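You operate a simulated robot arm through the tools that you are given. There is no shell and no other tool. Be economical: measure what you need, move in short steps, check, and stop when the job is done.

You are at the controls of a simulated robot arm. One attempt, no reset.

JOB
Click EXIT with the mouse, then switch off the monitor, the display box and both stabilisers.
Fine: the computer must have closed down before the others go off; one click. Leave the desk's other keys, switches, knob and plugs.

Only the result counts: the job must be done as asked and must still hold three seconds after the hand-in. Knocking over, shifting, dropping, spilling or breaking anything else fails it.

ROBOT AND FRAMES
A 6-joint arm with a fingered hand on a trunk, on a base that drives. Base frame: it is fixed to the floor where the robot stands at the start and does not move with it; the origin is under the middle of the robot, x ahead of it, y to its left, z up. Readings come in m, degrees, newtons and seconds.
Its first joint turns from -166.0 to 166.0 degrees. Places, roughly: button on the mouse [0.5, -0.3, 0.8]; green button of the short stabiliser [0.7, 0.1, 0.9]; grey button on the computer tower [0.6, 0, 0.2]; key marked clear on keyboard [0.6, -0.1, 0.8]; key marked enter on keyboard [0.6, -0.1, 0.8]; key marked job on keyboard [0.6, 0.2, 0.8]; key marked log on keyboard [0.6, 0.1, 0.8]; key marked mode on sensor box [1.1, 0.1, 1.8]; key marked on of display box [0.7, -0.2, 0.8]; key marked on under the screen [0.9, 0, 1.1]; key marked page on the cradle [0.7, -0.4, 0.8]; key marked print on keyboard [0.6, 0, 0.8]; key marked save on display box [0.8, -0.3, 0.8]; key marked step on keyboard [0.5, 0.1, 0.8]; knob on the display box [0.8, -0.2, 0.8]; monitor [0.9, 0.3, 1.3]. Payload 4 kg.
The tool frame sits at the grasp point between the pads (the TCP): z along the fingers, y along the line on which they close. The tips reach 0.026 m beyond it. The gripper opens to 0.148 m. The gripper's body begins 0.073 m behind the TCP. The gripper is a hand of 3 fingers: y runs from the thumb to the fingers, the wrist lies at [0, 0, -0.239] in the tool frame, and closing takes about 1.5 s.
Orientation is that of the tool frame in the base frame, as a unit quaternion [w, x, y, z]. With the fingers straight down and closing along the base's y, the tool's x points along the base's -x, its y along +y and its z along -z.

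CONTROLS
- The arm moves only by the tool apply_moves. Its arguments are lists of equal length, an entry for each row: "slide": the shift along the tool's x, y, z in m, a list of three; "rot": the turn, a rotation vector about the tool's x, y, z in degrees, a list of three. In form: {"slide": [[dx, dy, dz], ...], "rot": [[wx, wy, wz], ...]}. A call has 1 to 8 rows; each row is the pose to reach, as a shift and turn from the pose commanded when the call began, along the tool's axes at that moment. "hand" is the opening in per cent of the stroke, from 0 (shut) to 100 (fully open), set as the call begins (left out, the last holds). A row lasts 0.2 s, in which the tool goes at most 0.05 m and 8.6 degrees; a call with a longer step from one row to the next is refused whole, and so is a gripper value outside its range. Where a pose cannot be reached the arm comes as near as it can. A force on the tool above 40 N (or 10 N above the force at the start of the call, whichever is more), or a blocked arm, ends the call early, and 0.2 s more pass. Each finger travels about 0.153 m/s and halts on what it meets, pressing with about 33 N; the grip force reading is that of the motor and also rises with nothing between the fingers. The clock runs only during rows and for 0.2 s after the last one: add rows that repeat a pose to give the fingers time. The reply holds the time, the measured pose of the TCP, the force on the tool along the base axes, the opening and the grip force, in the units named above and with some noise, with the torque about the TCP (base axes, N m) and any sound that the robot's microphone picked up.
- Cameras (640 x 400 px; columns grow to the right, rows downward): "scene" is now at [0.0567, 0.1937, 1.5375]; the picture's right is [-0.18, -0.98, 0.00], its down [-0.63, 0.12, -0.76] and it looks along [0.75, -0.14, -0.65] (base axes); focal length 278 px, centre (320, 200). "wrist" rides on the gripper at [0.068, -0.039, -0.09] in the tool frame; the picture's right is [0.50, 0.87, 0.00], its down [-0.65, 0.38, -0.65] and it looks along [-0.57, 0.33, 0.76] (tool axes); focal length 222 px, centre (320, 200). There is no depth. A picture from a camera that has moved, and an enlarged one, comes with that camera's place and axes in the base frame and with its lens.
- camera(camera): a new picture of that camera. No time passes.
- lift_body(by): slides the trunk up (or, below 0, down) by that many m; the arm and the scene camera ride with it, the base frame stays. It gives what a move gives, with no picture.
- roll_base(legs): drives the robot by 1 to 6 legs, each [ahead, left, turn to the left] in m, m and degrees, along the robot's own axes; the way and the turn of a leg run together, so that a leg with both is an arc; at most 1.5 m and 180 degrees a leg. The arm and the cameras ride along, it lands a little off, and it stops where it bumps. It gives what a move gives.
- curl_fingers(finger1, finger2, thumb_bend): sets how far each is bent, from 0 (flat) to 1 (curled in); at 0.3 the hand is open as for a grip, at 0.7 the pads meet at the TCP. One left out holds its place. A second passes; each finger stops where it meets its share of the squeeze, and holds until it gets a number again. A gripper value or a shape takes the hand back. It gives what a move gives, with no picture; readings hold the bend of each and the force on the fingers (four entries, about 0 where the hand has none), thumb and palm.
- grasp_type(shape): the hand has 3 fingers and takes this shape, open, in about a second: jaw (thumb against the fingers, like two jaws); tri (thumb and two fingers); tip (a fingertip pinch); poke (one finger out to press); point (the index stretched); flat (the hand flat); cup (the hand cupped); fist (a fist). The gripper value then closes the fingers along that shape, each until it touches; the sizes above hold for jaw. It gives what a move gives, with no picture.
- aim_head(pan, tilt): turns the head with the scene camera to pan (to the left, within 120 degrees either way) and tilt (down, from -29 to 69), counted from straight ahead of the robot. It gives what a move gives.
- inspect(camera, box): a new picture of the part [left, top, right, bottom] of that camera's present view, enlarged. No time passes.
- hand_in(): hands the job in; it is judged then, once.

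Go step by step. Nothing tells you exact positions but the pictures and the camera data: compare them with the known pose of the tool, close in by small moves and look again before you grip or let go. The budget is 120 turns and 78 pictures, counting those below and the enlarged ones. Unless the task says otherwise, let go and move clear before handing in, and close with one line.

The tools are called as name(argument=value, ...) on one line, values as JSON. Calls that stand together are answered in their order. apply_moves: Moves the arm, as the interface text tells. Its arguments: {"type":"object","properties":{"slide":{"type":"array","items":{"type":"array","items":{"type":"number"}}},"rot":{"type":"array","items":{"type":"array","items":{"type":"number"}}},"hand":{"type":"number"}},"required":["slide","rot"]} The other tools are called the same way: lift_body (by) slides the trunk up or down; grasp_type (shape) gives the hand a shape; curl_fingers (finger1, finger2, thumb_bend) moves the fingers one by one; roll_base (legs) drives the base; aim_head (pan, tilt) turns the head that bears the scene camera; camera (camera) takes a picture; inspect (camera, box) takes an enlarged picture of a part of a camera's view; hand_in () hands the job in.

At the start:

```text
time: 0.0
tcp_pos: [0.4052, -0.1149, 1.2795]
tcp_rot: [0.0, 0.0, 1.0, 0.0]
contact_force: [0.4, 0.1, -0.3]
wrist_torque: [-0.01, 0.01, -0.01]
opening: 0.1479
finger_force: 0.1
shape: jaw
bend: [0.3, 0.3, 0.3]
finger forces: [0.0, 0.1, 0.0, 0.0, 0.0, 0.1]
trunk travel left (down, up): [-0.275, 0.042]
robot x, y, heading: [0.0017, 0.0005, 0.3]
head pan, tilt: [-10.5, 40.2]
```

scene: 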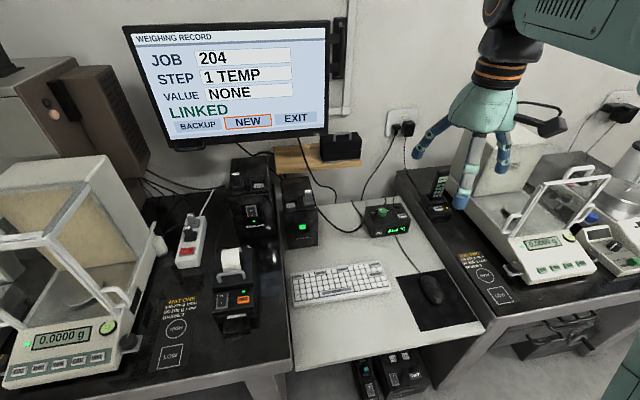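
wrist: 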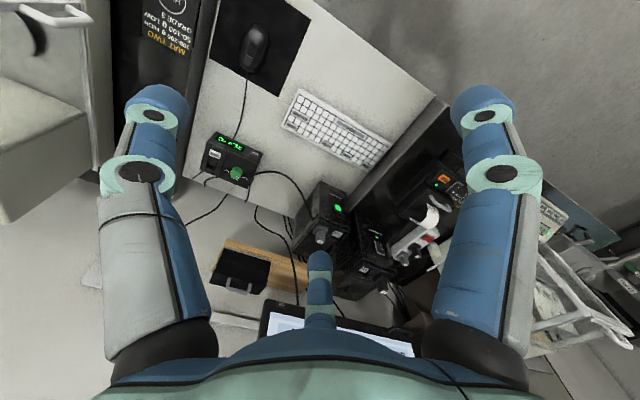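

The screen shows BACKUP / NEW (highlighted) / EXIT, with the mouse on the black pad and two stabilisers behind the keyboard. I'll take enlarged looks at each first.

inspect(camera="scene", box=[110, 10, 370, 172])

inspect(camera="scene", box=[200, 150, 360, 250])

inspect(camera="scene", box=[340, 180, 500, 340])

```text
2.46 times, centred on (240, 91) of scene
camera zoom: at [0.0567, 0.1937, 1.5375], right [-0.18, -0.98, 0.0], down [-0.63, 0.12, -0.76], along [0.75, -0.14, -0.65], focal length 684 px, centre (517, 468)
```

zoom: 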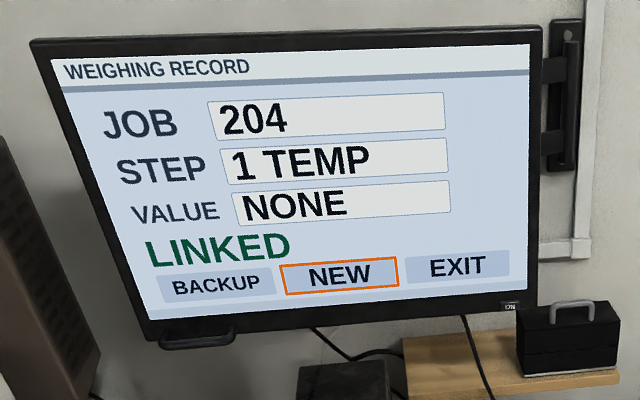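

```text
4.00 times, centred on (280, 200) of scene
camera zoom: at [0.0567, 0.1937, 1.5375], right [-0.18, -0.98, 0.0], down [-0.63, 0.12, -0.76], along [0.75, -0.14, -0.65], focal length 1111 px, centre (480, 200)
```

zoom: 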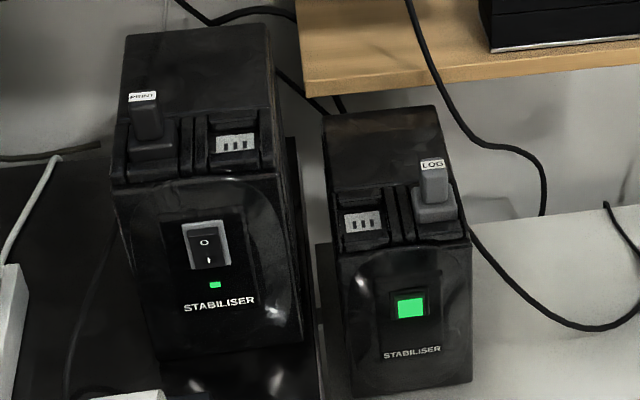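

```text
2.50 times, centred on (420, 260) of scene
camera zoom: at [0.0567, 0.1937, 1.5375], right [-0.18, -0.98, 0.0], down [-0.63, 0.12, -0.76], along [0.75, -0.14, -0.65], focal length 694 px, centre (70, 50)
```

zoom: 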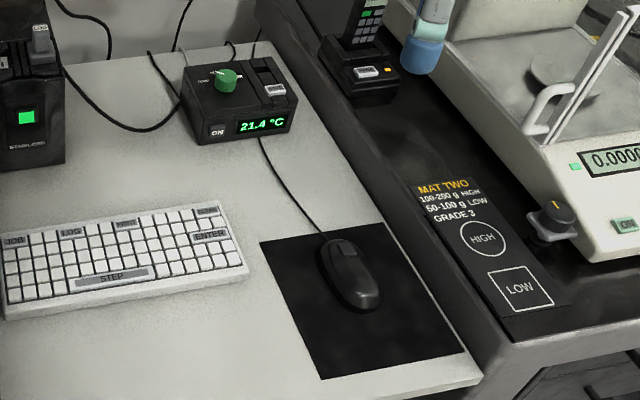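

The mouse lies roughly along x, centred near (0.46, −0.227), and moving it right (−y) should bring the highlight to EXIT. I'll bring the hand above it first, then drop the trunk.

apply_moves(slide=[[-0.015, -0.04, 0], [-0.03, -0.08, 0], [-0.045, -0.112, 0], [-0.045, -0.112, 0]], rot=[[0, 0, 0], [0, 0, 0], [0, 0, 0], [0, 0, 0]])

lift_body(by=-0.2)

camera(camera="scene")

camera(camera="wrist")

```text
time: 1.0
tcp_pos: [0.4491, -0.2258, 1.2796]
tcp_rot: [0.002, 0.0, 1.0, 0.001]
contact_force: [-0.1, -0.2, -0.5]
wrist_torque: [-0.02, 0.01, 0.02]
opening: 0.1479
finger_force: 0.1
shape: jaw
bend: [0.3, 0.3, 0.3]
finger forces: [0.0, 0.1, 0.0, 0.0, 0.0, 0.0]
trunk travel left (down, up): [-0.275, 0.042]
robot x, y, heading: [0.0008, -0.0006, -0.2]
head pan, tilt: [-10.5, 40.2]
```

```text
time: 3.2
tcp_pos: [0.4503, -0.2265, 1.078]
tcp_rot: [0.0, -0.001, 1.0, 0.0]
contact_force: [-0.1, -0.3, -0.4]
wrist_torque: [0.01, -0.01, -0.01]
opening: 0.1478
finger_force: 0.0
shape: jaw
bend: [0.3, 0.3, 0.3]
finger forces: [0.0, 0.1, 0.0, 0.0, 0.0, 0.0]
trunk travel left (down, up): [-0.075, 0.242]
robot x, y, heading: [0.0002, 0.0005, -0.1]
head pan, tilt: [-10.5, 40.2]
```

```text
72 pictures are left
camera scene: at [0.0878, 0.1937, 1.3322], right [-0.18, -0.98, 0.0], down [-0.63, 0.12, -0.76], along [0.75, -0.14, -0.65], focal length 278 px, centre (320, 200)
```

scene: 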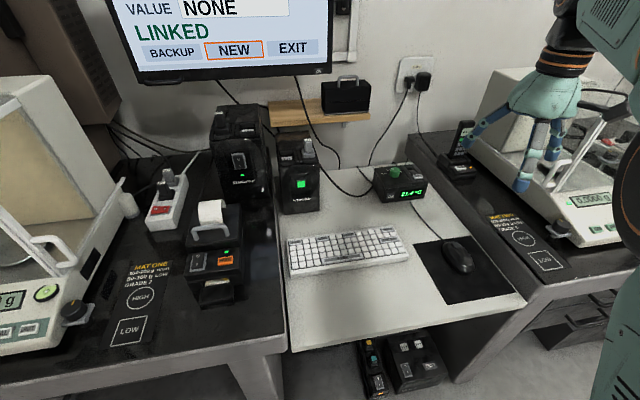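

```text
71 pictures are left
camera wrist: at [0.3829, -0.266, 1.1694], right [-0.5, 0.87, 0.0], down [0.65, 0.38, 0.65], along [0.57, 0.33, -0.76], focal length 222 px, centre (320, 200)
```

wrist: 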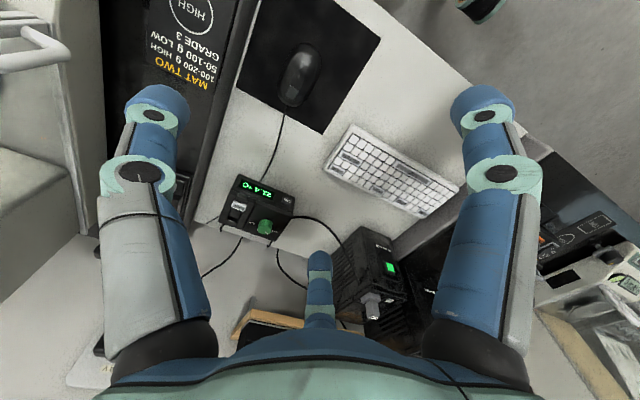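

The mouse seems nearer (0.48, −0.255) with its surface about z 0.73. It is a stretch from here, so I'll swing the hand left and drive the base 0.2 m to the right.

apply_moves(slide=[[0.01, 0.045, 0], [0.02, 0.09, 0], [0.02, 0.135, 0], [0.02, 0.17, 0]], rot=[[0, 0, 0], [0, 0, 0], [0, 0, 0], [0, 0, 0]])

roll_base(legs=[[0, -0.2, 0]])

camera(camera="scene")

camera(camera="wrist")

```text
time: 4.2
tcp_pos: [0.4303, -0.0566, 1.0796]
tcp_rot: [0.001, -0.001, 1.0, 0.001]
contact_force: [-0.4, 0.0, -0.1]
wrist_torque: [-0.03, 0.01, 0.0]
opening: 0.1479
finger_force: 0.0
shape: jaw
bend: [0.3, 0.3, 0.3]
finger forces: [0.1, 0.0, 0.0, 0.1, 0.0, 0.1]
trunk travel left (down, up): [-0.075, 0.242]
robot x, y, heading: [0.003, 0.0033, 0.0]
head pan, tilt: [-10.5, 40.2]
```

```text
time: 5.8
tcp_pos: [0.4296, -0.2581, 1.081]
tcp_rot: [0.0, 0.0, 1.0, 0.0]
contact_force: [0.5, -0.4, 1.0]
wrist_torque: [-0.01, 0.0, 0.02]
opening: 0.1479
finger_force: 0.1
shape: jaw
bend: [0.3, 0.3, 0.3]
finger forces: [0.0, 0.0, 0.0, 0.0, 0.0, 0.0]
trunk travel left (down, up): [-0.075, 0.242]
robot x, y, heading: [0.0003, -0.2001, -0.1]
head pan, tilt: [-10.5, 40.2]
```

```text
70 pictures are left
camera scene: at [0.088, -0.0078, 1.3322], right [-0.18, -0.98, 0.0], down [-0.63, 0.12, -0.76], along [0.75, -0.14, -0.65], focal length 278 px, centre (320, 200)
```

scene: 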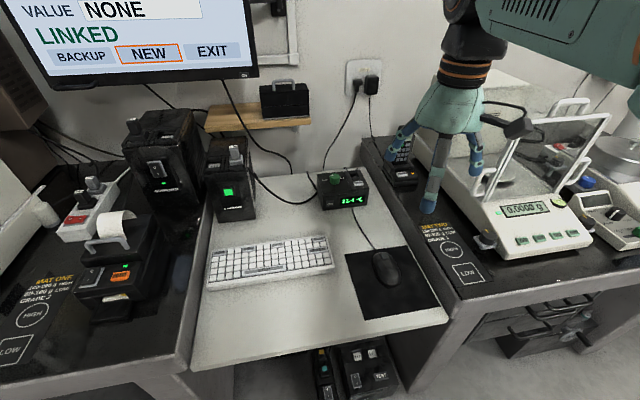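

```text
69 pictures are left
camera wrist: at [0.3635, -0.2974, 1.1704], right [-0.5, 0.87, 0.0], down [0.65, 0.38, 0.65], along [0.57, 0.33, -0.76], focal length 222 px, centre (320, 200)
```

wrist: 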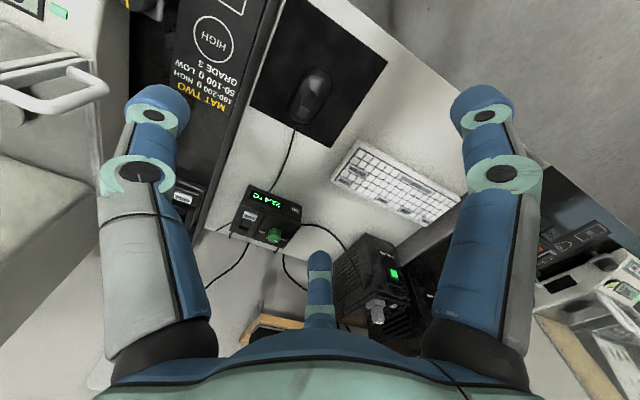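

Mouse centre triangulates to about (0.477, −0.253), desk top at about z 0.725. I'll come down to straddle it from above, stopping short to look.

apply_moves(slide=[[-0.02, 0.005, 0.04], [-0.04, 0.005, 0.085], [-0.046, 0.005, 0.13], [-0.046, 0.005, 0.175], [-0.046, 0.005, 0.22], [-0.046, 0.005, 0.26], [-0.046, 0.005, 0.26]], rot=[[0, 0, 0], [0, 0, 0], [0, 0, 0], [0, 0, 0], [0, 0, 0], [0, 0, 0], [0, 0, 0]])

camera(camera="scene")

camera(camera="wrist")

```text
time: 7.4
tcp_pos: [0.477, -0.2529, 0.8177]
tcp_rot: [0.001, 0.0, 1.0, 0.0]
contact_force: [-0.7, 0.9, -0.1]
wrist_torque: [0.0, 0.0, -0.02]
opening: 0.1479
finger_force: 0.1
shape: jaw
bend: [0.3, 0.3, 0.3]
finger forces: [0.1, 0.0, 0.0, 0.0, 0.0, 0.1]
trunk travel left (down, up): [-0.075, 0.242]
robot x, y, heading: [0.0007, -0.2045, 0.0]
head pan, tilt: [-10.5, 40.2]
```

```text
68 pictures are left
camera scene: at [0.0879, -0.0072, 1.3322], right [-0.18, -0.98, 0.0], down [-0.63, 0.12, -0.76], along [0.75, -0.14, -0.65], focal length 278 px, centre (320, 200)
```

scene: 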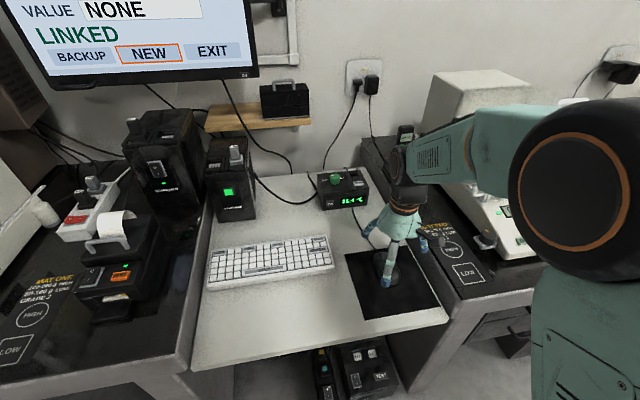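

```text
67 pictures are left
camera wrist: at [0.41, -0.2917, 0.9089], right [-0.5, 0.87, 0.0], down [0.65, 0.38, 0.65], along [0.57, 0.33, -0.76], focal length 222 px, centre (320, 200)
```

wrist: 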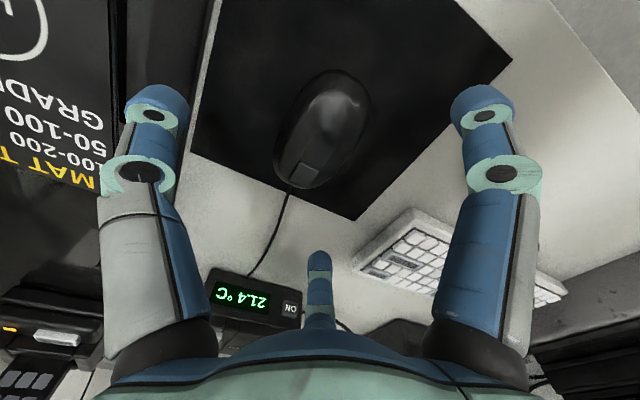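

I'm straddling the mouse with tripod fingers; its button patch is at about (0.506, −0.249). I'll partially close the hand above it to see how the fingers converge.

apply_moves(slide=[[0, 0, 0], [0, 0, 0], [0, 0, 0], [0, 0, 0]], rot=[[0, 0, 0], [0, 0, 0], [0, 0, 0], [0, 0, 0]], hand=55)

camera(camera="wrist")

inspect(camera="scene", box=[320, 180, 480, 320])

```text
time: 8.4
tcp_pos: [0.477, -0.2531, 0.8177]
tcp_rot: [0.002, -0.001, 1.0, 0.0]
contact_force: [-0.4, -0.4, 0.0]
wrist_torque: [-0.04, 0.0, 0.0]
opening: 0.0821
finger_force: 0.0
shape: jaw
bend: [0.34, 0.34, 0.7]
finger forces: [0.1, 0.0, 0.0, 0.1, 0.0, 0.0]
trunk travel left (down, up): [-0.075, 0.242]
robot x, y, heading: [-0.0004, -0.1999, 0.1]
head pan, tilt: [-10.5, 40.2]
```

```text
66 pictures are left
camera wrist: at [0.4101, -0.2917, 0.9093], right [-0.5, 0.87, 0.0], down [0.65, 0.38, 0.65], along [0.57, 0.33, -0.76], focal length 222 px, centre (320, 200)
```

wrist: 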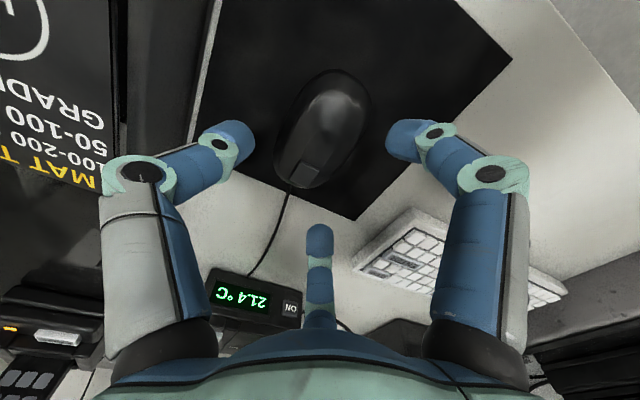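

```text
2.86 times, centred on (400, 250) of scene
camera zoom: at [0.088, -0.0072, 1.3321], right [-0.18, -0.98, 0.0], down [-0.63, 0.12, -0.76], along [0.75, -0.14, -0.65], focal length 793 px, centre (91, 57)
```

zoom: 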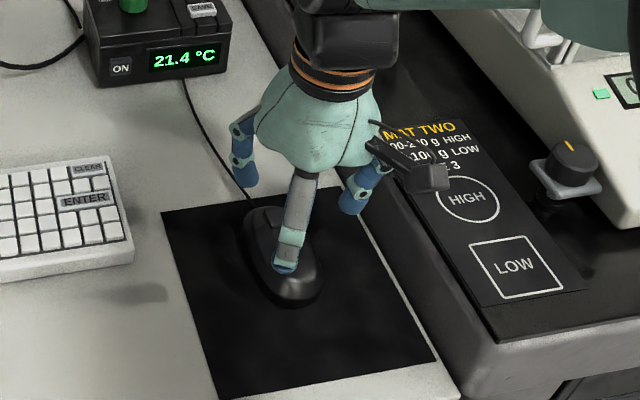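

The hand closes as a radial tripod, which suits the mouse poorly. I'll lift a little and try the "tip" pinch shape.

apply_moves(slide=[[0, 0, -0.04], [0, 0, -0.08]], rot=[[0, 0, 0], [0, 0, 0]])

grasp_type(shape="tip")

camera(camera="wrist")

inspect(camera="scene", box=[320, 150, 480, 290])

```text
time: 9.0
tcp_pos: [0.4767, -0.2522, 0.8993]
tcp_rot: [-0.001, 0.0, 1.0, -0.001]
contact_force: [-0.2, 0.0, 1.2]
wrist_torque: [0.02, 0.0, -0.04]
opening: 0.082
finger_force: 0.0
shape: jaw
bend: [0.34, 0.34, 0.7]
finger forces: [0.0, 0.0, 0.0, 0.0, 0.1, 0.1]
trunk travel left (down, up): [-0.075, 0.242]
robot x, y, heading: [-0.0007, -0.2037, -0.1]
head pan, tilt: [-10.5, 40.2]
```

```text
time: 9.9
tcp_pos: [0.4769, -0.2531, 0.8992]
tcp_rot: [0.0, 0.0, 1.0, -0.001]
contact_force: [0.4, 0.5, -0.2]
wrist_torque: [0.02, 0.01, 0.0]
opening: 0.1479
finger_force: 0.0
shape: tip
bend: [0.3, 0.3, 0.3]
finger forces: [0.0, 0.0, 0.1, 0.0, 0.0, 0.1]
trunk travel left (down, up): [-0.075, 0.242]
robot x, y, heading: [0.003, -0.2031, -0.1]
head pan, tilt: [-10.5, 40.2]
```

```text
64 pictures are left
camera wrist: at [0.4099, -0.2915, 0.9893], right [-0.5, 0.87, 0.0], down [0.65, 0.38, 0.65], along [0.57, 0.33, -0.76], focal length 222 px, centre (320, 200)
```

wrist: 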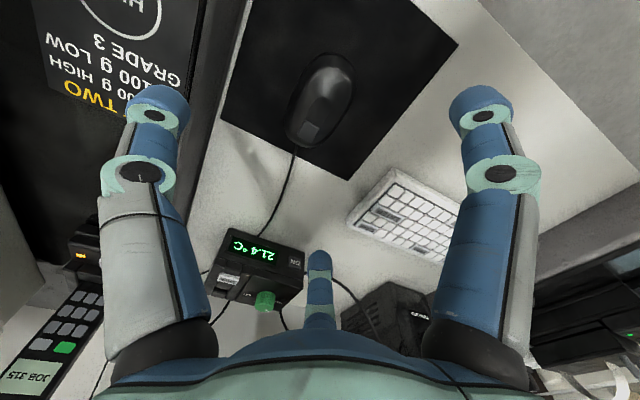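

```text
2.86 times, centred on (400, 220) of scene
camera zoom: at [0.088, -0.0072, 1.3321], right [-0.18, -0.98, 0.0], down [-0.63, 0.12, -0.76], along [0.75, -0.14, -0.65], focal length 793 px, centre (91, 143)
```

zoom: 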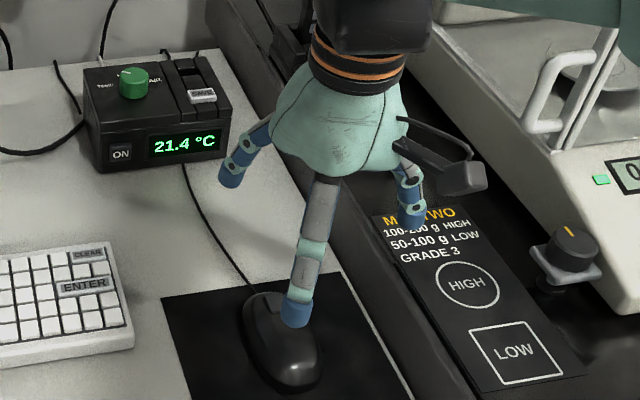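

All grip shapes stay at 120°, so a single finger pushing the mouse's side is simplest, and it also serves for all the keys. Switching to "poke".

grasp_type(shape="poke")

camera(camera="wrist")

inspect(camera="scene", box=[320, 150, 480, 290])

```text
time: 10.8
tcp_pos: [0.4771, -0.2528, 0.898]
tcp_rot: [0.0, 0.0, 1.0, 0.0]
contact_force: [-0.1, -0.1, -0.4]
wrist_torque: [0.03, 0.03, -0.01]
opening: 0.0004
finger_force: 0.0
shape: poke
bend: [1.0, 1.0, 0.4]
finger forces: [0.0, 0.0, 0.0, 0.1, 0.0, 0.0]
trunk travel left (down, up): [-0.075, 0.242]
robot x, y, heading: [0.0019, -0.2016, 0.1]
head pan, tilt: [-10.5, 40.2]
```

```text
62 pictures are left
camera wrist: at [0.4099, -0.2915, 0.9894], right [-0.5, 0.87, 0.0], down [0.65, 0.38, 0.65], along [0.57, 0.33, -0.76], focal length 222 px, centre (320, 200)
```

wrist: 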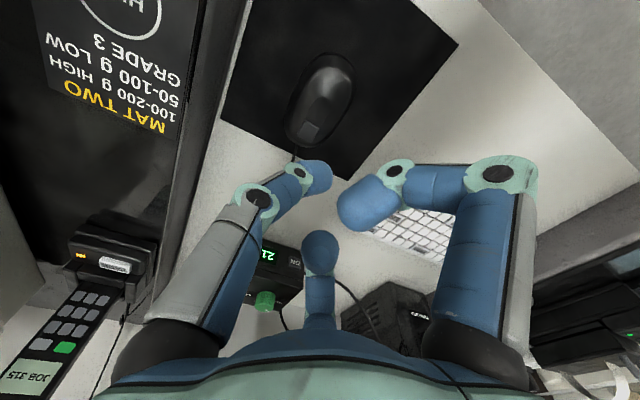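

```text
2.86 times, centred on (400, 220) of scene
camera zoom: at [0.088, -0.0072, 1.3321], right [-0.18, -0.98, 0.0], down [-0.63, 0.12, -0.76], along [0.75, -0.14, -0.65], focal length 793 px, centre (91, 143)
```

zoom: 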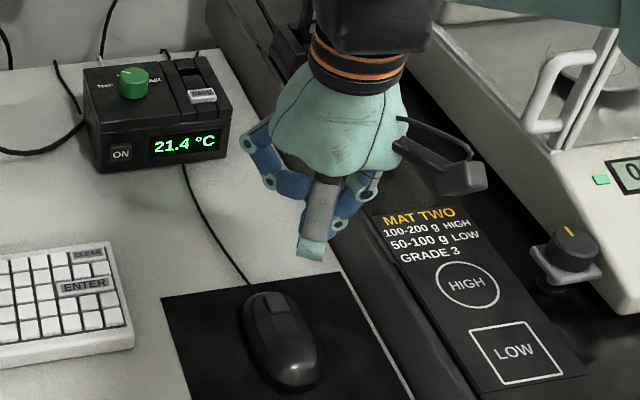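

Poke brings the thumb tip to the axis, but the curled fingers look nearly as low. I'll check the "point" shape too.

grasp_type(shape="point")

camera(camera="wrist")

inspect(camera="scene", box=[320, 150, 480, 290])

```text
time: 11.7
tcp_pos: [0.477, -0.2535, 0.9001]
tcp_rot: [-0.001, 0.0, 1.0, -0.001]
contact_force: [0.6, 0.2, 0.0]
wrist_torque: [0.02, 0.0, 0.02]
opening: 0.1419
finger_force: 0.1
shape: point
bend: [0.7, 1.0, 0.86]
finger forces: [0.0, 0.0, 0.1, 0.0, 0.0, 0.0]
trunk travel left (down, up): [-0.075, 0.242]
robot x, y, heading: [0.0009, -0.2013, -0.1]
head pan, tilt: [-10.5, 40.2]
```

```text
60 pictures are left
camera wrist: at [0.4099, -0.2915, 0.9894], right [-0.5, 0.87, 0.0], down [0.65, 0.38, 0.65], along [0.57, 0.33, -0.76], focal length 222 px, centre (320, 200)
```

wrist: 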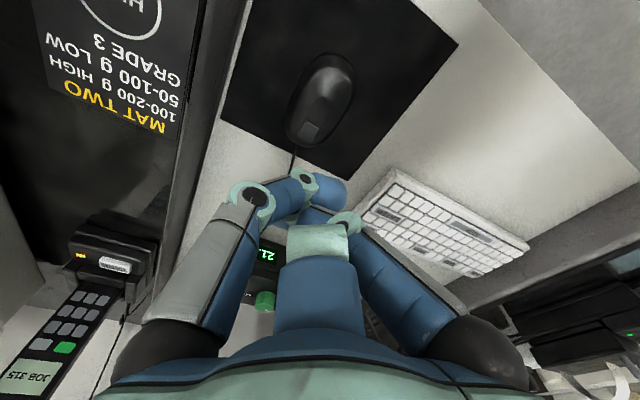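

```text
2.86 times, centred on (400, 220) of scene
camera zoom: at [0.088, -0.0072, 1.3321], right [-0.18, -0.98, 0.0], down [-0.63, 0.12, -0.76], along [0.75, -0.14, -0.65], focal length 793 px, centre (91, 143)
```

zoom: 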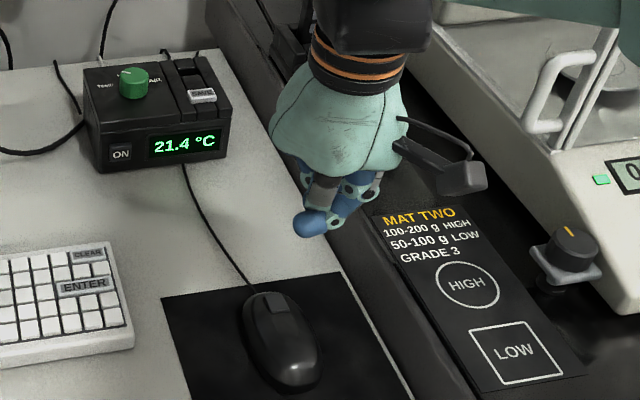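

Point looks fist-like here. I'll set the fingers individually: two curled in, thumb straight.

curl_fingers(finger1=1, finger2=1, thumb_bend=0.3)

camera(camera="wrist")

inspect(camera="scene", box=[320, 150, 480, 290])

```text
time: 12.7
tcp_pos: [0.4772, -0.2529, 0.8991]
tcp_rot: [0.002, 0.001, 1.0, 0.0]
contact_force: [0.3, -0.3, -0.8]
wrist_torque: [0.01, -0.02, -0.03]
opening: 0.0709
finger_force: 0.0
shape: fingers
bend: [0.96, 1.0, 0.3]
finger forces: [0.0, 0.1, 0.1, 0.0, 0.1, 0.1]
trunk travel left (down, up): [-0.075, 0.242]
robot x, y, heading: [0.0021, -0.202, 0.1]
head pan, tilt: [-10.5, 40.2]
```

```text
58 pictures are left
camera wrist: at [0.4099, -0.2916, 0.9896], right [-0.5, 0.87, 0.0], down [0.65, 0.38, 0.65], along [0.57, 0.33, -0.76], focal length 222 px, centre (320, 200)
```

wrist: 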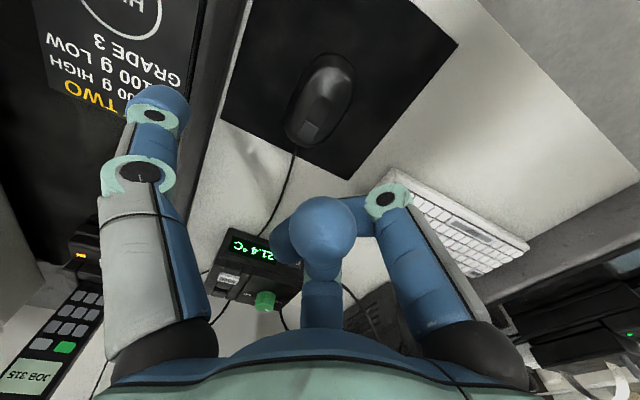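

```text
2.86 times, centred on (400, 220) of scene
camera zoom: at [0.088, -0.0072, 1.3321], right [-0.18, -0.98, 0.0], down [-0.63, 0.12, -0.76], along [0.75, -0.14, -0.65], focal length 793 px, centre (91, 143)
```

zoom: 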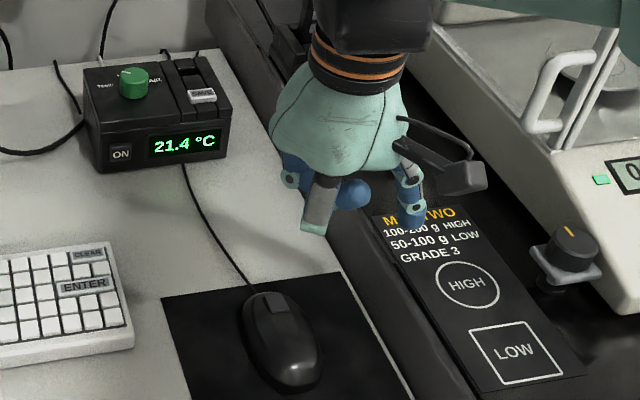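

With fingers curled and the thumb straight, the thumb tip is clearly the lowest point, about 0.083 m from the axis. I'll turn the hand so the thumb points away (+x), placing it left of the mouse.

apply_moves(slide=[[0.012, 0.01, 0], [0.024, 0.02, 0], [0.036, 0.03, 0], [0.048, 0.04, 0], [0.06, 0.05, 0], [0.07, 0.06, 0], [0.075, 0.066, 0], [0.075, 0.066, 0]], rot=[[0, 0, -8.5], [0, 0, -17], [0, 0, -25.5], [0, 0, -34], [0, 0, -42.5], [0, 0, -51], [0, 0, -59.5], [0, 0, -68]])

apply_moves(slide=[[0, 0, 0], [0, 0, 0], [0, 0, 0], [0, 0, 0]], rot=[[0, 0, -8], [0, 0, -16], [0, 0, -22], [0, 0, -22]])

camera(camera="wrist")

inspect(camera="scene", box=[300, 180, 460, 320])

```text
time: 14.5
tcp_pos: [0.4005, -0.1862, 0.8993]
tcp_rot: [0.0, -0.56, 0.829, 0.0]
contact_force: [-0.4, 0.0, 0.5]
wrist_torque: [-0.02, 0.01, -0.01]
opening: 0.0712
finger_force: 0.0
shape: fingers
bend: [0.96, 1.0, 0.3]
finger forces: [0.1, 0.0, 0.1, 0.0, 0.0, 0.1]
trunk travel left (down, up): [-0.075, 0.242]
robot x, y, heading: [0.0011, -0.2008, -0.1]
head pan, tilt: [-10.5, 40.2]
```

```text
time: 15.5
tcp_pos: [0.3998, -0.1657, 0.8992]
tcp_rot: [-0.004, -0.704, 0.71, -0.005]
contact_force: [-0.9, 0.5, 0.0]
wrist_torque: [0.0, 0.0, 0.04]
opening: 0.0713
finger_force: 0.0
shape: fingers
bend: [0.96, 1.0, 0.3]
finger forces: [0.0, 0.1, 0.0, 0.0, 0.0, 0.0]
out of reach, approached as far as the arm can: row 3, 4
trunk travel left (down, up): [-0.075, 0.242]
robot x, y, heading: [0.0017, -0.1975, -0.1]
head pan, tilt: [-10.5, 40.2]
```

```text
56 pictures are left
camera wrist: at [0.4384, -0.2319, 0.9906], right [-0.87, -0.49, 0.0], down [-0.37, 0.67, 0.65], along [-0.32, 0.56, -0.76], focal length 222 px, centre (320, 200)
```

wrist: 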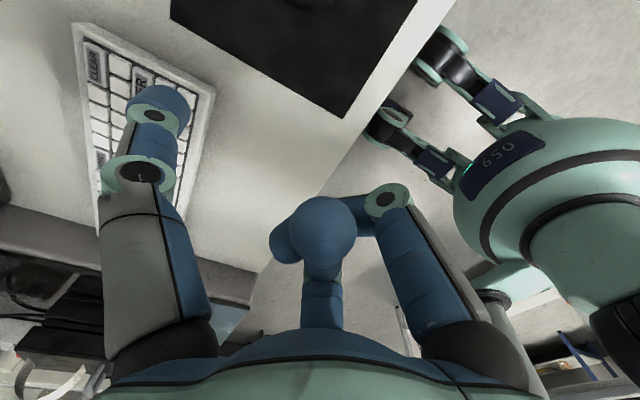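

```text
2.86 times, centred on (380, 250) of scene
camera zoom: at [0.088, -0.0073, 1.3321], right [-0.18, -0.98, 0.0], down [-0.63, 0.12, -0.76], along [0.75, -0.14, -0.65], focal length 793 px, centre (149, 57)
```

zoom: 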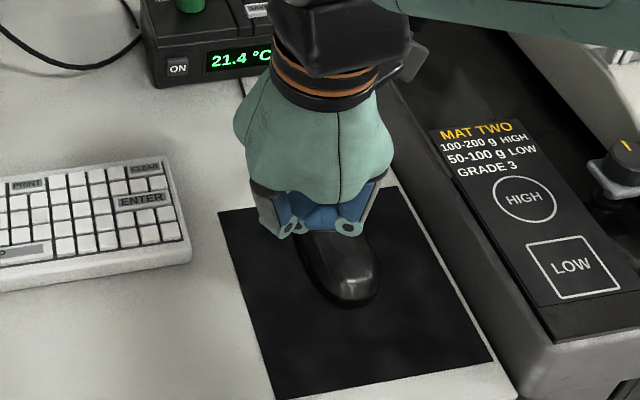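

The thumb is now forward, at roughly (0.485, −0.166), left of the mouse. I'll lower it beside the mouse in steps.

apply_moves(slide=[[0, 0, 0.045], [0, 0, 0.09], [0, 0, 0.12], [0, 0, 0.12]], rot=[[0, 0, 0], [0, 0, 0], [0, 0, 0], [0, 0, 0]])

camera(camera="wrist")

inspect(camera="scene", box=[300, 180, 460, 320])

```text
time: 16.5
tcp_pos: [0.3983, -0.1649, 0.7788]
tcp_rot: [-0.003, -0.706, 0.708, -0.004]
contact_force: [-0.5, 0.1, 0.2]
wrist_torque: [0.0, 0.02, 0.03]
opening: 0.071
finger_force: 0.1
shape: fingers
bend: [0.96, 1.0, 0.3]
finger forces: [0.0, 0.1, 0.0, 0.0, 0.0, 0.0]
out of reach, approached as far as the arm can: row 1
trunk travel left (down, up): [-0.075, 0.242]
robot x, y, heading: [-0.0013, -0.1981, 0.0]
head pan, tilt: [-10.5, 40.2]
```

```text
54 pictures are left
camera wrist: at [0.4374, -0.2323, 0.8703], right [-0.87, -0.5, 0.0], down [-0.38, 0.66, 0.65], along [-0.32, 0.56, -0.76], focal length 222 px, centre (320, 200)
```

wrist: 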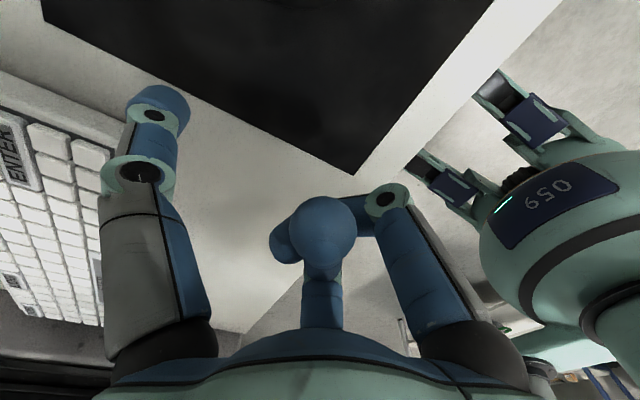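

```text
2.86 times, centred on (380, 250) of scene
camera zoom: at [0.0879, -0.0072, 1.3321], right [-0.18, -0.98, 0.0], down [-0.63, 0.12, -0.76], along [0.75, -0.14, -0.65], focal length 793 px, centre (149, 57)
```

zoom: 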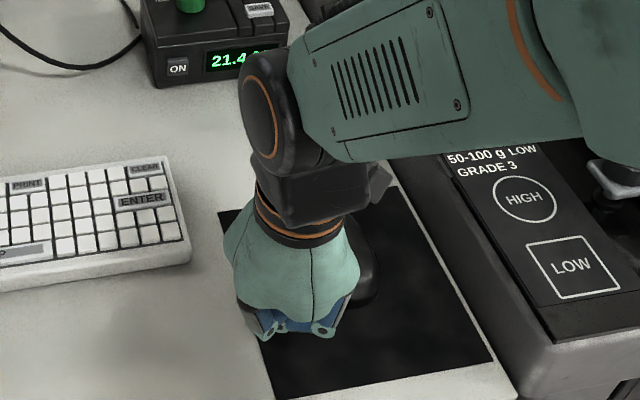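

Thumb is beside the mouse with the tip about 0.025 above the pad. Lowering a little more and moving right until the mouse is just met.

apply_moves(slide=[[0, 0, 0.008], [0, 0, 0.015], [0.015, 0, 0.015], [0.03, 0, 0.015], [0.04, 0, 0.015], [0.05, 0, 0.015]], rot=[[0, 0, 0], [0, 0, 0], [0, 0, 0], [0, 0, 0], [0, 0, 0], [0, 0, 0]])

camera(camera="scene")

camera(camera="wrist")

```text
time: 17.9
tcp_pos: [0.3947, -0.1848, 0.7601]
tcp_rot: [-0.009, -0.702, 0.712, -0.013]
contact_force: [0.9, 0.6, 0.0]
wrist_torque: [0.06, 0.02, 0.03]
opening: 0.071
finger_force: 0.0
shape: fingers
bend: [0.96, 1.0, 0.3]
finger forces: [0.0, 0.1, 0.1, 0.1, 0.0, 0.1]
out of reach, approached as far as the arm can: row 3, 4, 5, 6
trunk travel left (down, up): [-0.075, 0.242]
robot x, y, heading: [0.0017, -0.1988, 0.4]
head pan, tilt: [-10.5, 40.2]
```

```text
52 pictures are left
camera scene: at [0.088, -0.0073, 1.3321], right [-0.18, -0.98, 0.0], down [-0.63, 0.12, -0.76], along [0.75, -0.14, -0.65], focal length 278 px, centre (320, 200)
```

scene: 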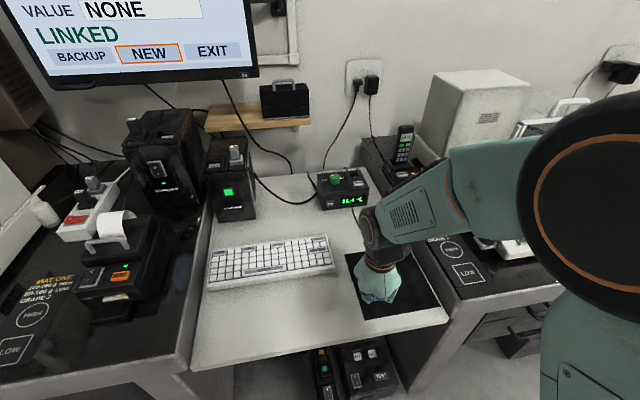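

```text
51 pictures are left
camera wrist: at [0.4332, -0.2501, 0.8535], right [-0.87, -0.49, 0.01], down [-0.37, 0.68, 0.63], along [-0.31, 0.55, -0.78], focal length 222 px, centre (320, 200)
```

wrist: 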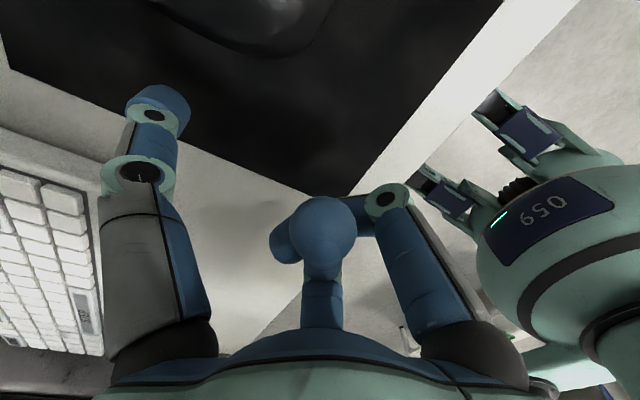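

The wrist hit its joint limit before reaching the mouse. I'll turn the hand back 30° so the thumb reaches forward-right, which relieves the joint.

apply_moves(slide=[[-0.01, -0.005, 0], [-0.02, -0.01, 0], [-0.03, -0.015, 0], [-0.037, -0.018, 0], [-0.037, -0.018, 0]], rot=[[0, -0.5, 7.5], [0, -1, 15], [0, -1.5, 22.5], [0, -1.8, 30], [0, -1.8, 30]])

camera(camera="wrist")

```text
time: 19.1
tcp_pos: [0.4143, -0.1473, 0.7601]
tcp_rot: [0.011, -0.499, 0.866, 0.01]
contact_force: [0.3, -0.3, -0.1]
wrist_torque: [0.0, 0.0, 0.0]
opening: 0.0711
finger_force: 0.1
shape: fingers
bend: [0.96, 1.0, 0.3]
finger forces: [0.0, 0.0, 0.0, 0.0, 0.1, 0.0]
trunk travel left (down, up): [-0.075, 0.242]
robot x, y, heading: [0.0004, -0.2036, 0.1]
head pan, tilt: [-10.5, 40.2]
```

```text
50 pictures are left
camera wrist: at [0.4133, -0.2278, 0.8486], right [-1.0, 0.0, -0.01], down [0.0, 0.74, 0.68], along [0.01, 0.68, -0.74], focal length 222 px, centre (320, 200)
```

wrist: 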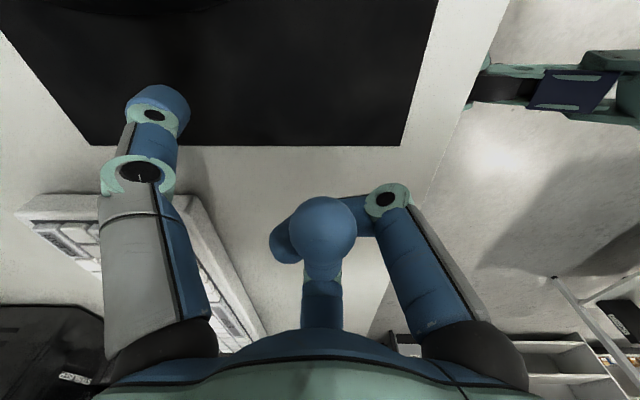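

Now the wrist camera is square to the desk and the arm is within reach, with the thumb near (0.488, −0.193). Pushing right in small steps.

apply_moves(slide=[[0, 0, 0], [0.0087, -0.005, 0], [0.0173, -0.01, 0], [0.0173, -0.01, 0]], rot=[[0.8, 1.4, 0], [0.8, 1.4, 0], [0.8, 1.4, 0], [0.8, 1.4, 0]])

camera(camera="wrist")

camera(camera="scene")

```text
time: 20.1
tcp_pos: [0.4128, -0.1673, 0.759]
tcp_rot: [0.004, -0.5, 0.866, -0.002]
contact_force: [-0.6, -0.8, 0.5]
wrist_torque: [-0.01, -0.01, -0.02]
opening: 0.0712
finger_force: 0.1
shape: fingers
bend: [0.96, 1.0, 0.3]
finger forces: [0.1, 0.1, 0.0, 0.0, 0.0, 0.1]
trunk travel left (down, up): [-0.075, 0.242]
robot x, y, heading: [0.0002, -0.1993, 0.0]
head pan, tilt: [-10.5, 40.2]
```

```text
49 pictures are left
camera wrist: at [0.4134, -0.2455, 0.8503], right [-1.0, 0.0, -0.01], down [-0.01, 0.76, 0.66], along [0.01, 0.66, -0.76], focal length 222 px, centre (320, 200)
```

wrist: 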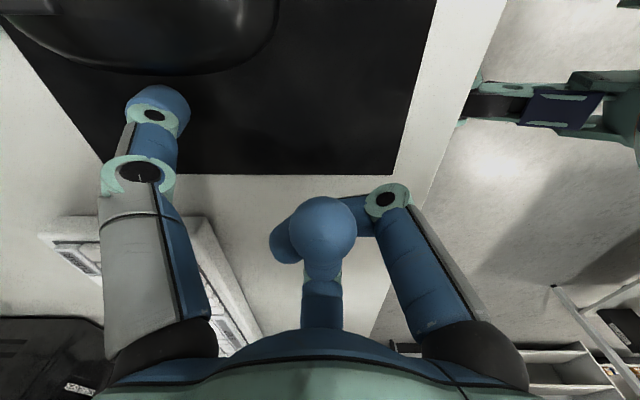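

```text
48 pictures are left
camera scene: at [0.088, -0.0072, 1.3321], right [-0.18, -0.98, 0.0], down [-0.63, 0.12, -0.76], along [0.75, -0.14, -0.65], focal length 278 px, centre (320, 200)
```

scene: 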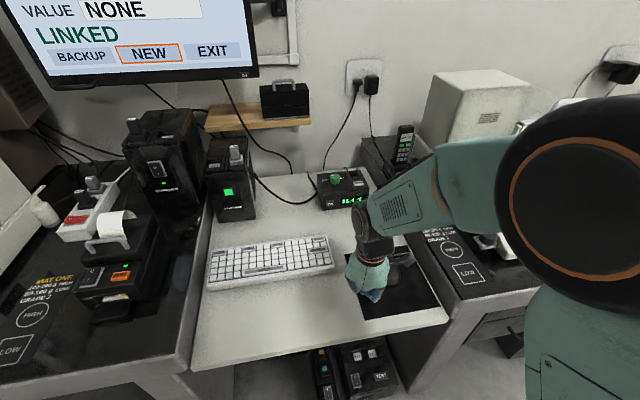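

Mouse edge is just ahead of the thumb, well centred. Pushing another 15 mm and checking the screen.

apply_moves(slide=[[0.0043, -0.0025, 0], [0.0087, -0.005, 0], [0.013, -0.0075, 0], [0.013, -0.0075, 0]], rot=[[0, 0, 0], [0, 0, 0], [0, 0, 0], [0, 0, 0]])

camera(camera="wrist")

camera(camera="scene")

```text
time: 21.1
tcp_pos: [0.4135, -0.1829, 0.7598]
tcp_rot: [0.004, -0.5, 0.866, -0.002]
contact_force: [0.8, 0.6, 0.1]
wrist_torque: [0.03, 0.0, 0.04]
opening: 0.0711
finger_force: 0.2
shape: fingers
bend: [0.96, 1.0, 0.3]
finger forces: [0.0, 0.1, 0.1, 0.0, 0.5, 0.0]
trunk travel left (down, up): [-0.075, 0.242]
robot x, y, heading: [-0.0, -0.1997, -0.1]
head pan, tilt: [-10.5, 40.2]
```

```text
47 pictures are left
camera wrist: at [0.4132, -0.2607, 0.8502], right [-1.0, 0.0, -0.01], down [-0.01, 0.76, 0.66], along [0.01, 0.66, -0.76], focal length 222 px, centre (320, 200)
```

wrist: 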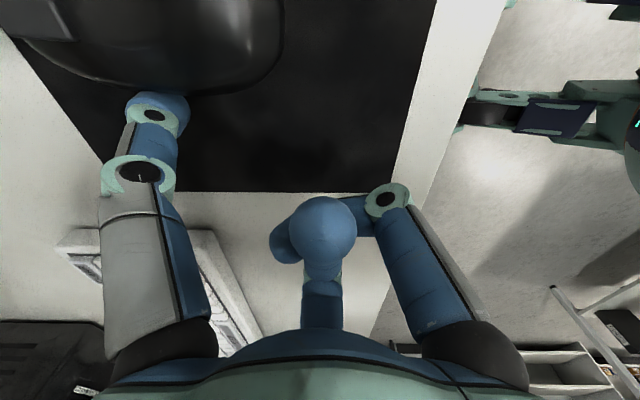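

```text
46 pictures are left
camera scene: at [0.088, -0.0071, 1.3321], right [-0.18, -0.98, 0.0], down [-0.63, 0.12, -0.76], along [0.75, -0.14, -0.65], focal length 278 px, centre (320, 200)
```

scene: 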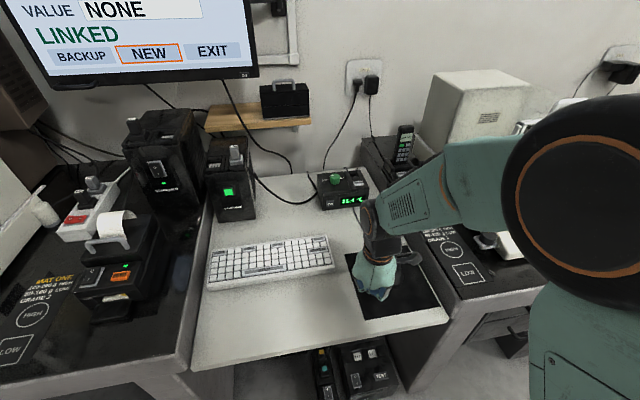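

Contact made (thumb force 0.5 N). Pushing another 20 mm.

apply_moves(slide=[[0.0043, -0.0025, 0], [0.0087, -0.005, 0], [0.013, -0.0075, 0], [0.0173, -0.01, 0], [0.0173, -0.01, 0]], rot=[[0, 0, 0], [0, 0, 0], [0, 0, 0], [0, 0, 0], [0, 0, 0]])

camera(camera="scene")

camera(camera="wrist")

```text
time: 22.3
tcp_pos: [0.4137, -0.2026, 0.7607]
tcp_rot: [0.003, -0.5, 0.866, -0.002]
contact_force: [0.4, 0.3, -0.1]
wrist_torque: [0.02, 0.02, 0.01]
opening: 0.0712
finger_force: 0.5
shape: fingers
bend: [0.96, 1.0, 0.3]
finger forces: [0.0, 0.0, 0.1, 0.0, 0.1, 0.0]
trunk travel left (down, up): [-0.075, 0.242]
robot x, y, heading: [-0.0003, -0.2015, -0.0]
head pan, tilt: [-10.5, 40.2]
```

```text
45 pictures are left
camera scene: at [0.088, -0.0072, 1.3321], right [-0.18, -0.98, 0.0], down [-0.63, 0.12, -0.76], along [0.75, -0.14, -0.65], focal length 278 px, centre (320, 200)
```

scene: 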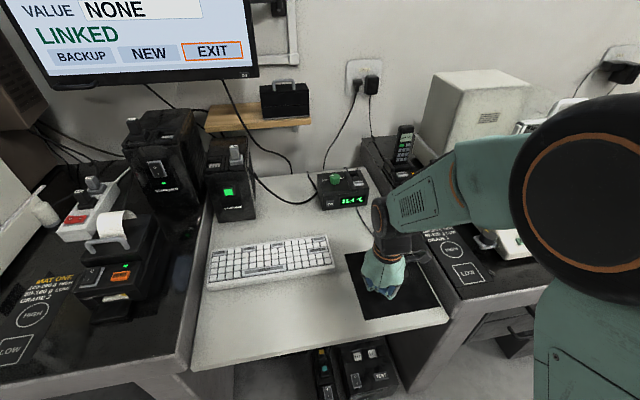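

```text
44 pictures are left
camera wrist: at [0.4135, -0.2807, 0.8502], right [-1.0, 0.0, -0.01], down [-0.01, 0.76, 0.66], along [0.01, 0.66, -0.76], focal length 222 px, centre (320, 200)
```

wrist: 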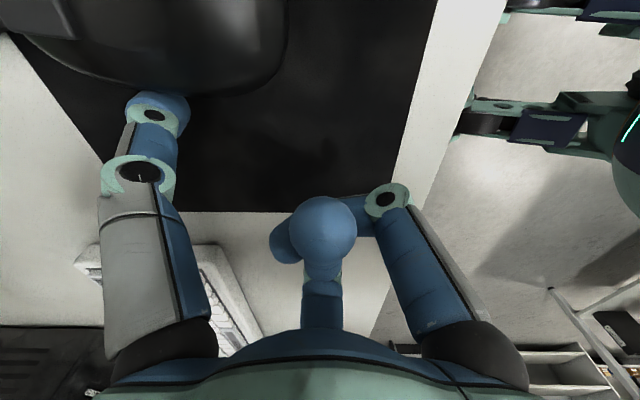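

EXIT is highlighted now. Backing off left and lifting, then I'll look at the mouse's button.

apply_moves(slide=[[-0.0173, 0.01, 0], [-0.0173, 0.01, -0.045], [-0.0173, 0.01, -0.08], [0.01, 0.02, -0.08], [0.01, 0.06, -0.08], [0.01, 0.06, -0.08]], rot=[[0, 0, 0], [0, 0, 0], [0, 0, 0], [0, 0, 0], [0, 0, 0], [0, 0, 0]])

camera(camera="wrist")

inspect(camera="scene", box=[350, 220, 450, 300])

```text
time: 23.7
tcp_pos: [0.3551, -0.1811, 0.8397]
tcp_rot: [0.004, -0.5, 0.866, -0.001]
contact_force: [0.5, -0.7, 0.0]
wrist_torque: [0.0, 0.01, 0.01]
opening: 0.0712
finger_force: 0.1
shape: fingers
bend: [0.96, 1.0, 0.3]
finger forces: [0.1, 0.0, 0.0, 0.0, 0.0, 0.0]
trunk travel left (down, up): [-0.075, 0.242]
robot x, y, heading: [-0.0031, -0.1993, -0.1]
head pan, tilt: [-10.5, 40.2]
```

```text
43 pictures are left
camera wrist: at [0.3557, -0.2589, 0.9297], right [-1.0, 0.0, -0.01], down [-0.01, 0.76, 0.66], along [0.01, 0.66, -0.76], focal length 222 px, centre (320, 200)
```

wrist: 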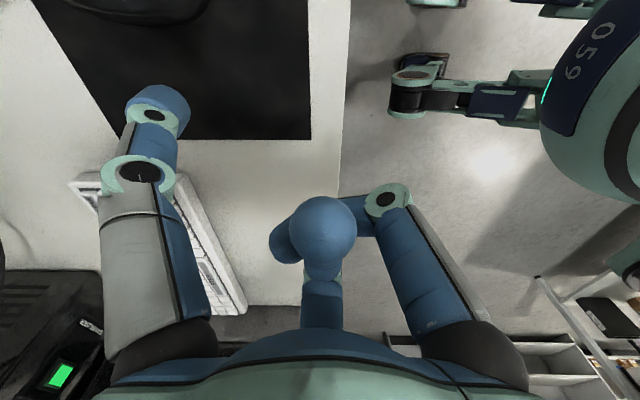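

```text
5.00 times, centred on (400, 260) of scene
camera zoom: at [0.0882, -0.0072, 1.3321], right [-0.18, -0.98, 0.0], down [-0.63, 0.12, -0.76], along [0.75, -0.14, -0.65], focal length 1388 px, centre (-80, -100)
```

zoom: 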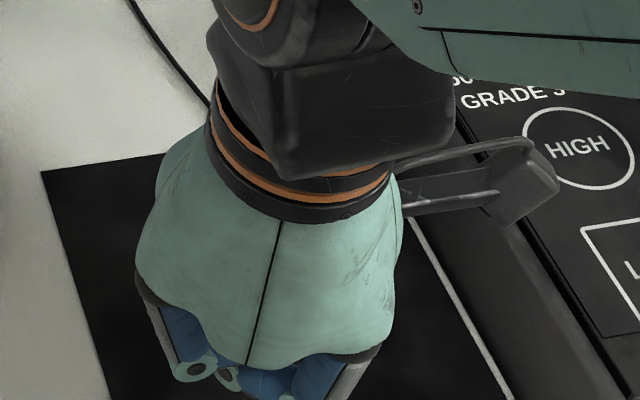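

The hand hides the mouse from the scene camera; moving it left and up for a clear view.

apply_moves(slide=[[-0.0346, 0.02, -0.02], [-0.0693, 0.04, -0.04], [-0.104, 0.06, -0.04], [-0.104, 0.06, -0.04]], rot=[[0, 0, 0], [0, 0, 0], [0, 0, 0], [0, 0, 0]])

inspect(camera="scene", box=[340, 210, 460, 300])

```text
time: 24.7
tcp_pos: [0.3554, -0.0616, 0.8797]
tcp_rot: [0.005, -0.499, 0.867, -0.001]
contact_force: [-0.5, 0.4, 0.4]
wrist_torque: [-0.01, 0.01, -0.01]
opening: 0.0714
finger_force: 0.0
shape: fingers
bend: [0.96, 1.0, 0.3]
finger forces: [0.0, 0.1, 0.0, 0.1, 0.1, 0.0]
trunk travel left (down, up): [-0.075, 0.242]
robot x, y, heading: [-0.0013, -0.2032, 0.1]
head pan, tilt: [-10.5, 40.2]
```

```text
4.44 times, centred on (400, 255) of scene
camera zoom: at [0.088, -0.0073, 1.3321], right [-0.18, -0.98, 0.0], down [-0.63, 0.12, -0.76], along [0.75, -0.14, -0.65], focal length 1234 px, centre (-36, -44)
```

zoom: 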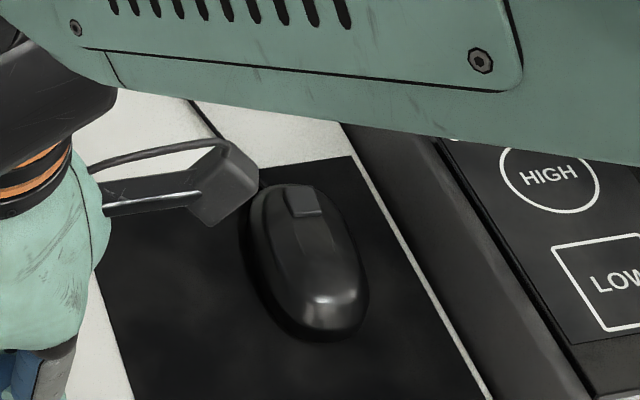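

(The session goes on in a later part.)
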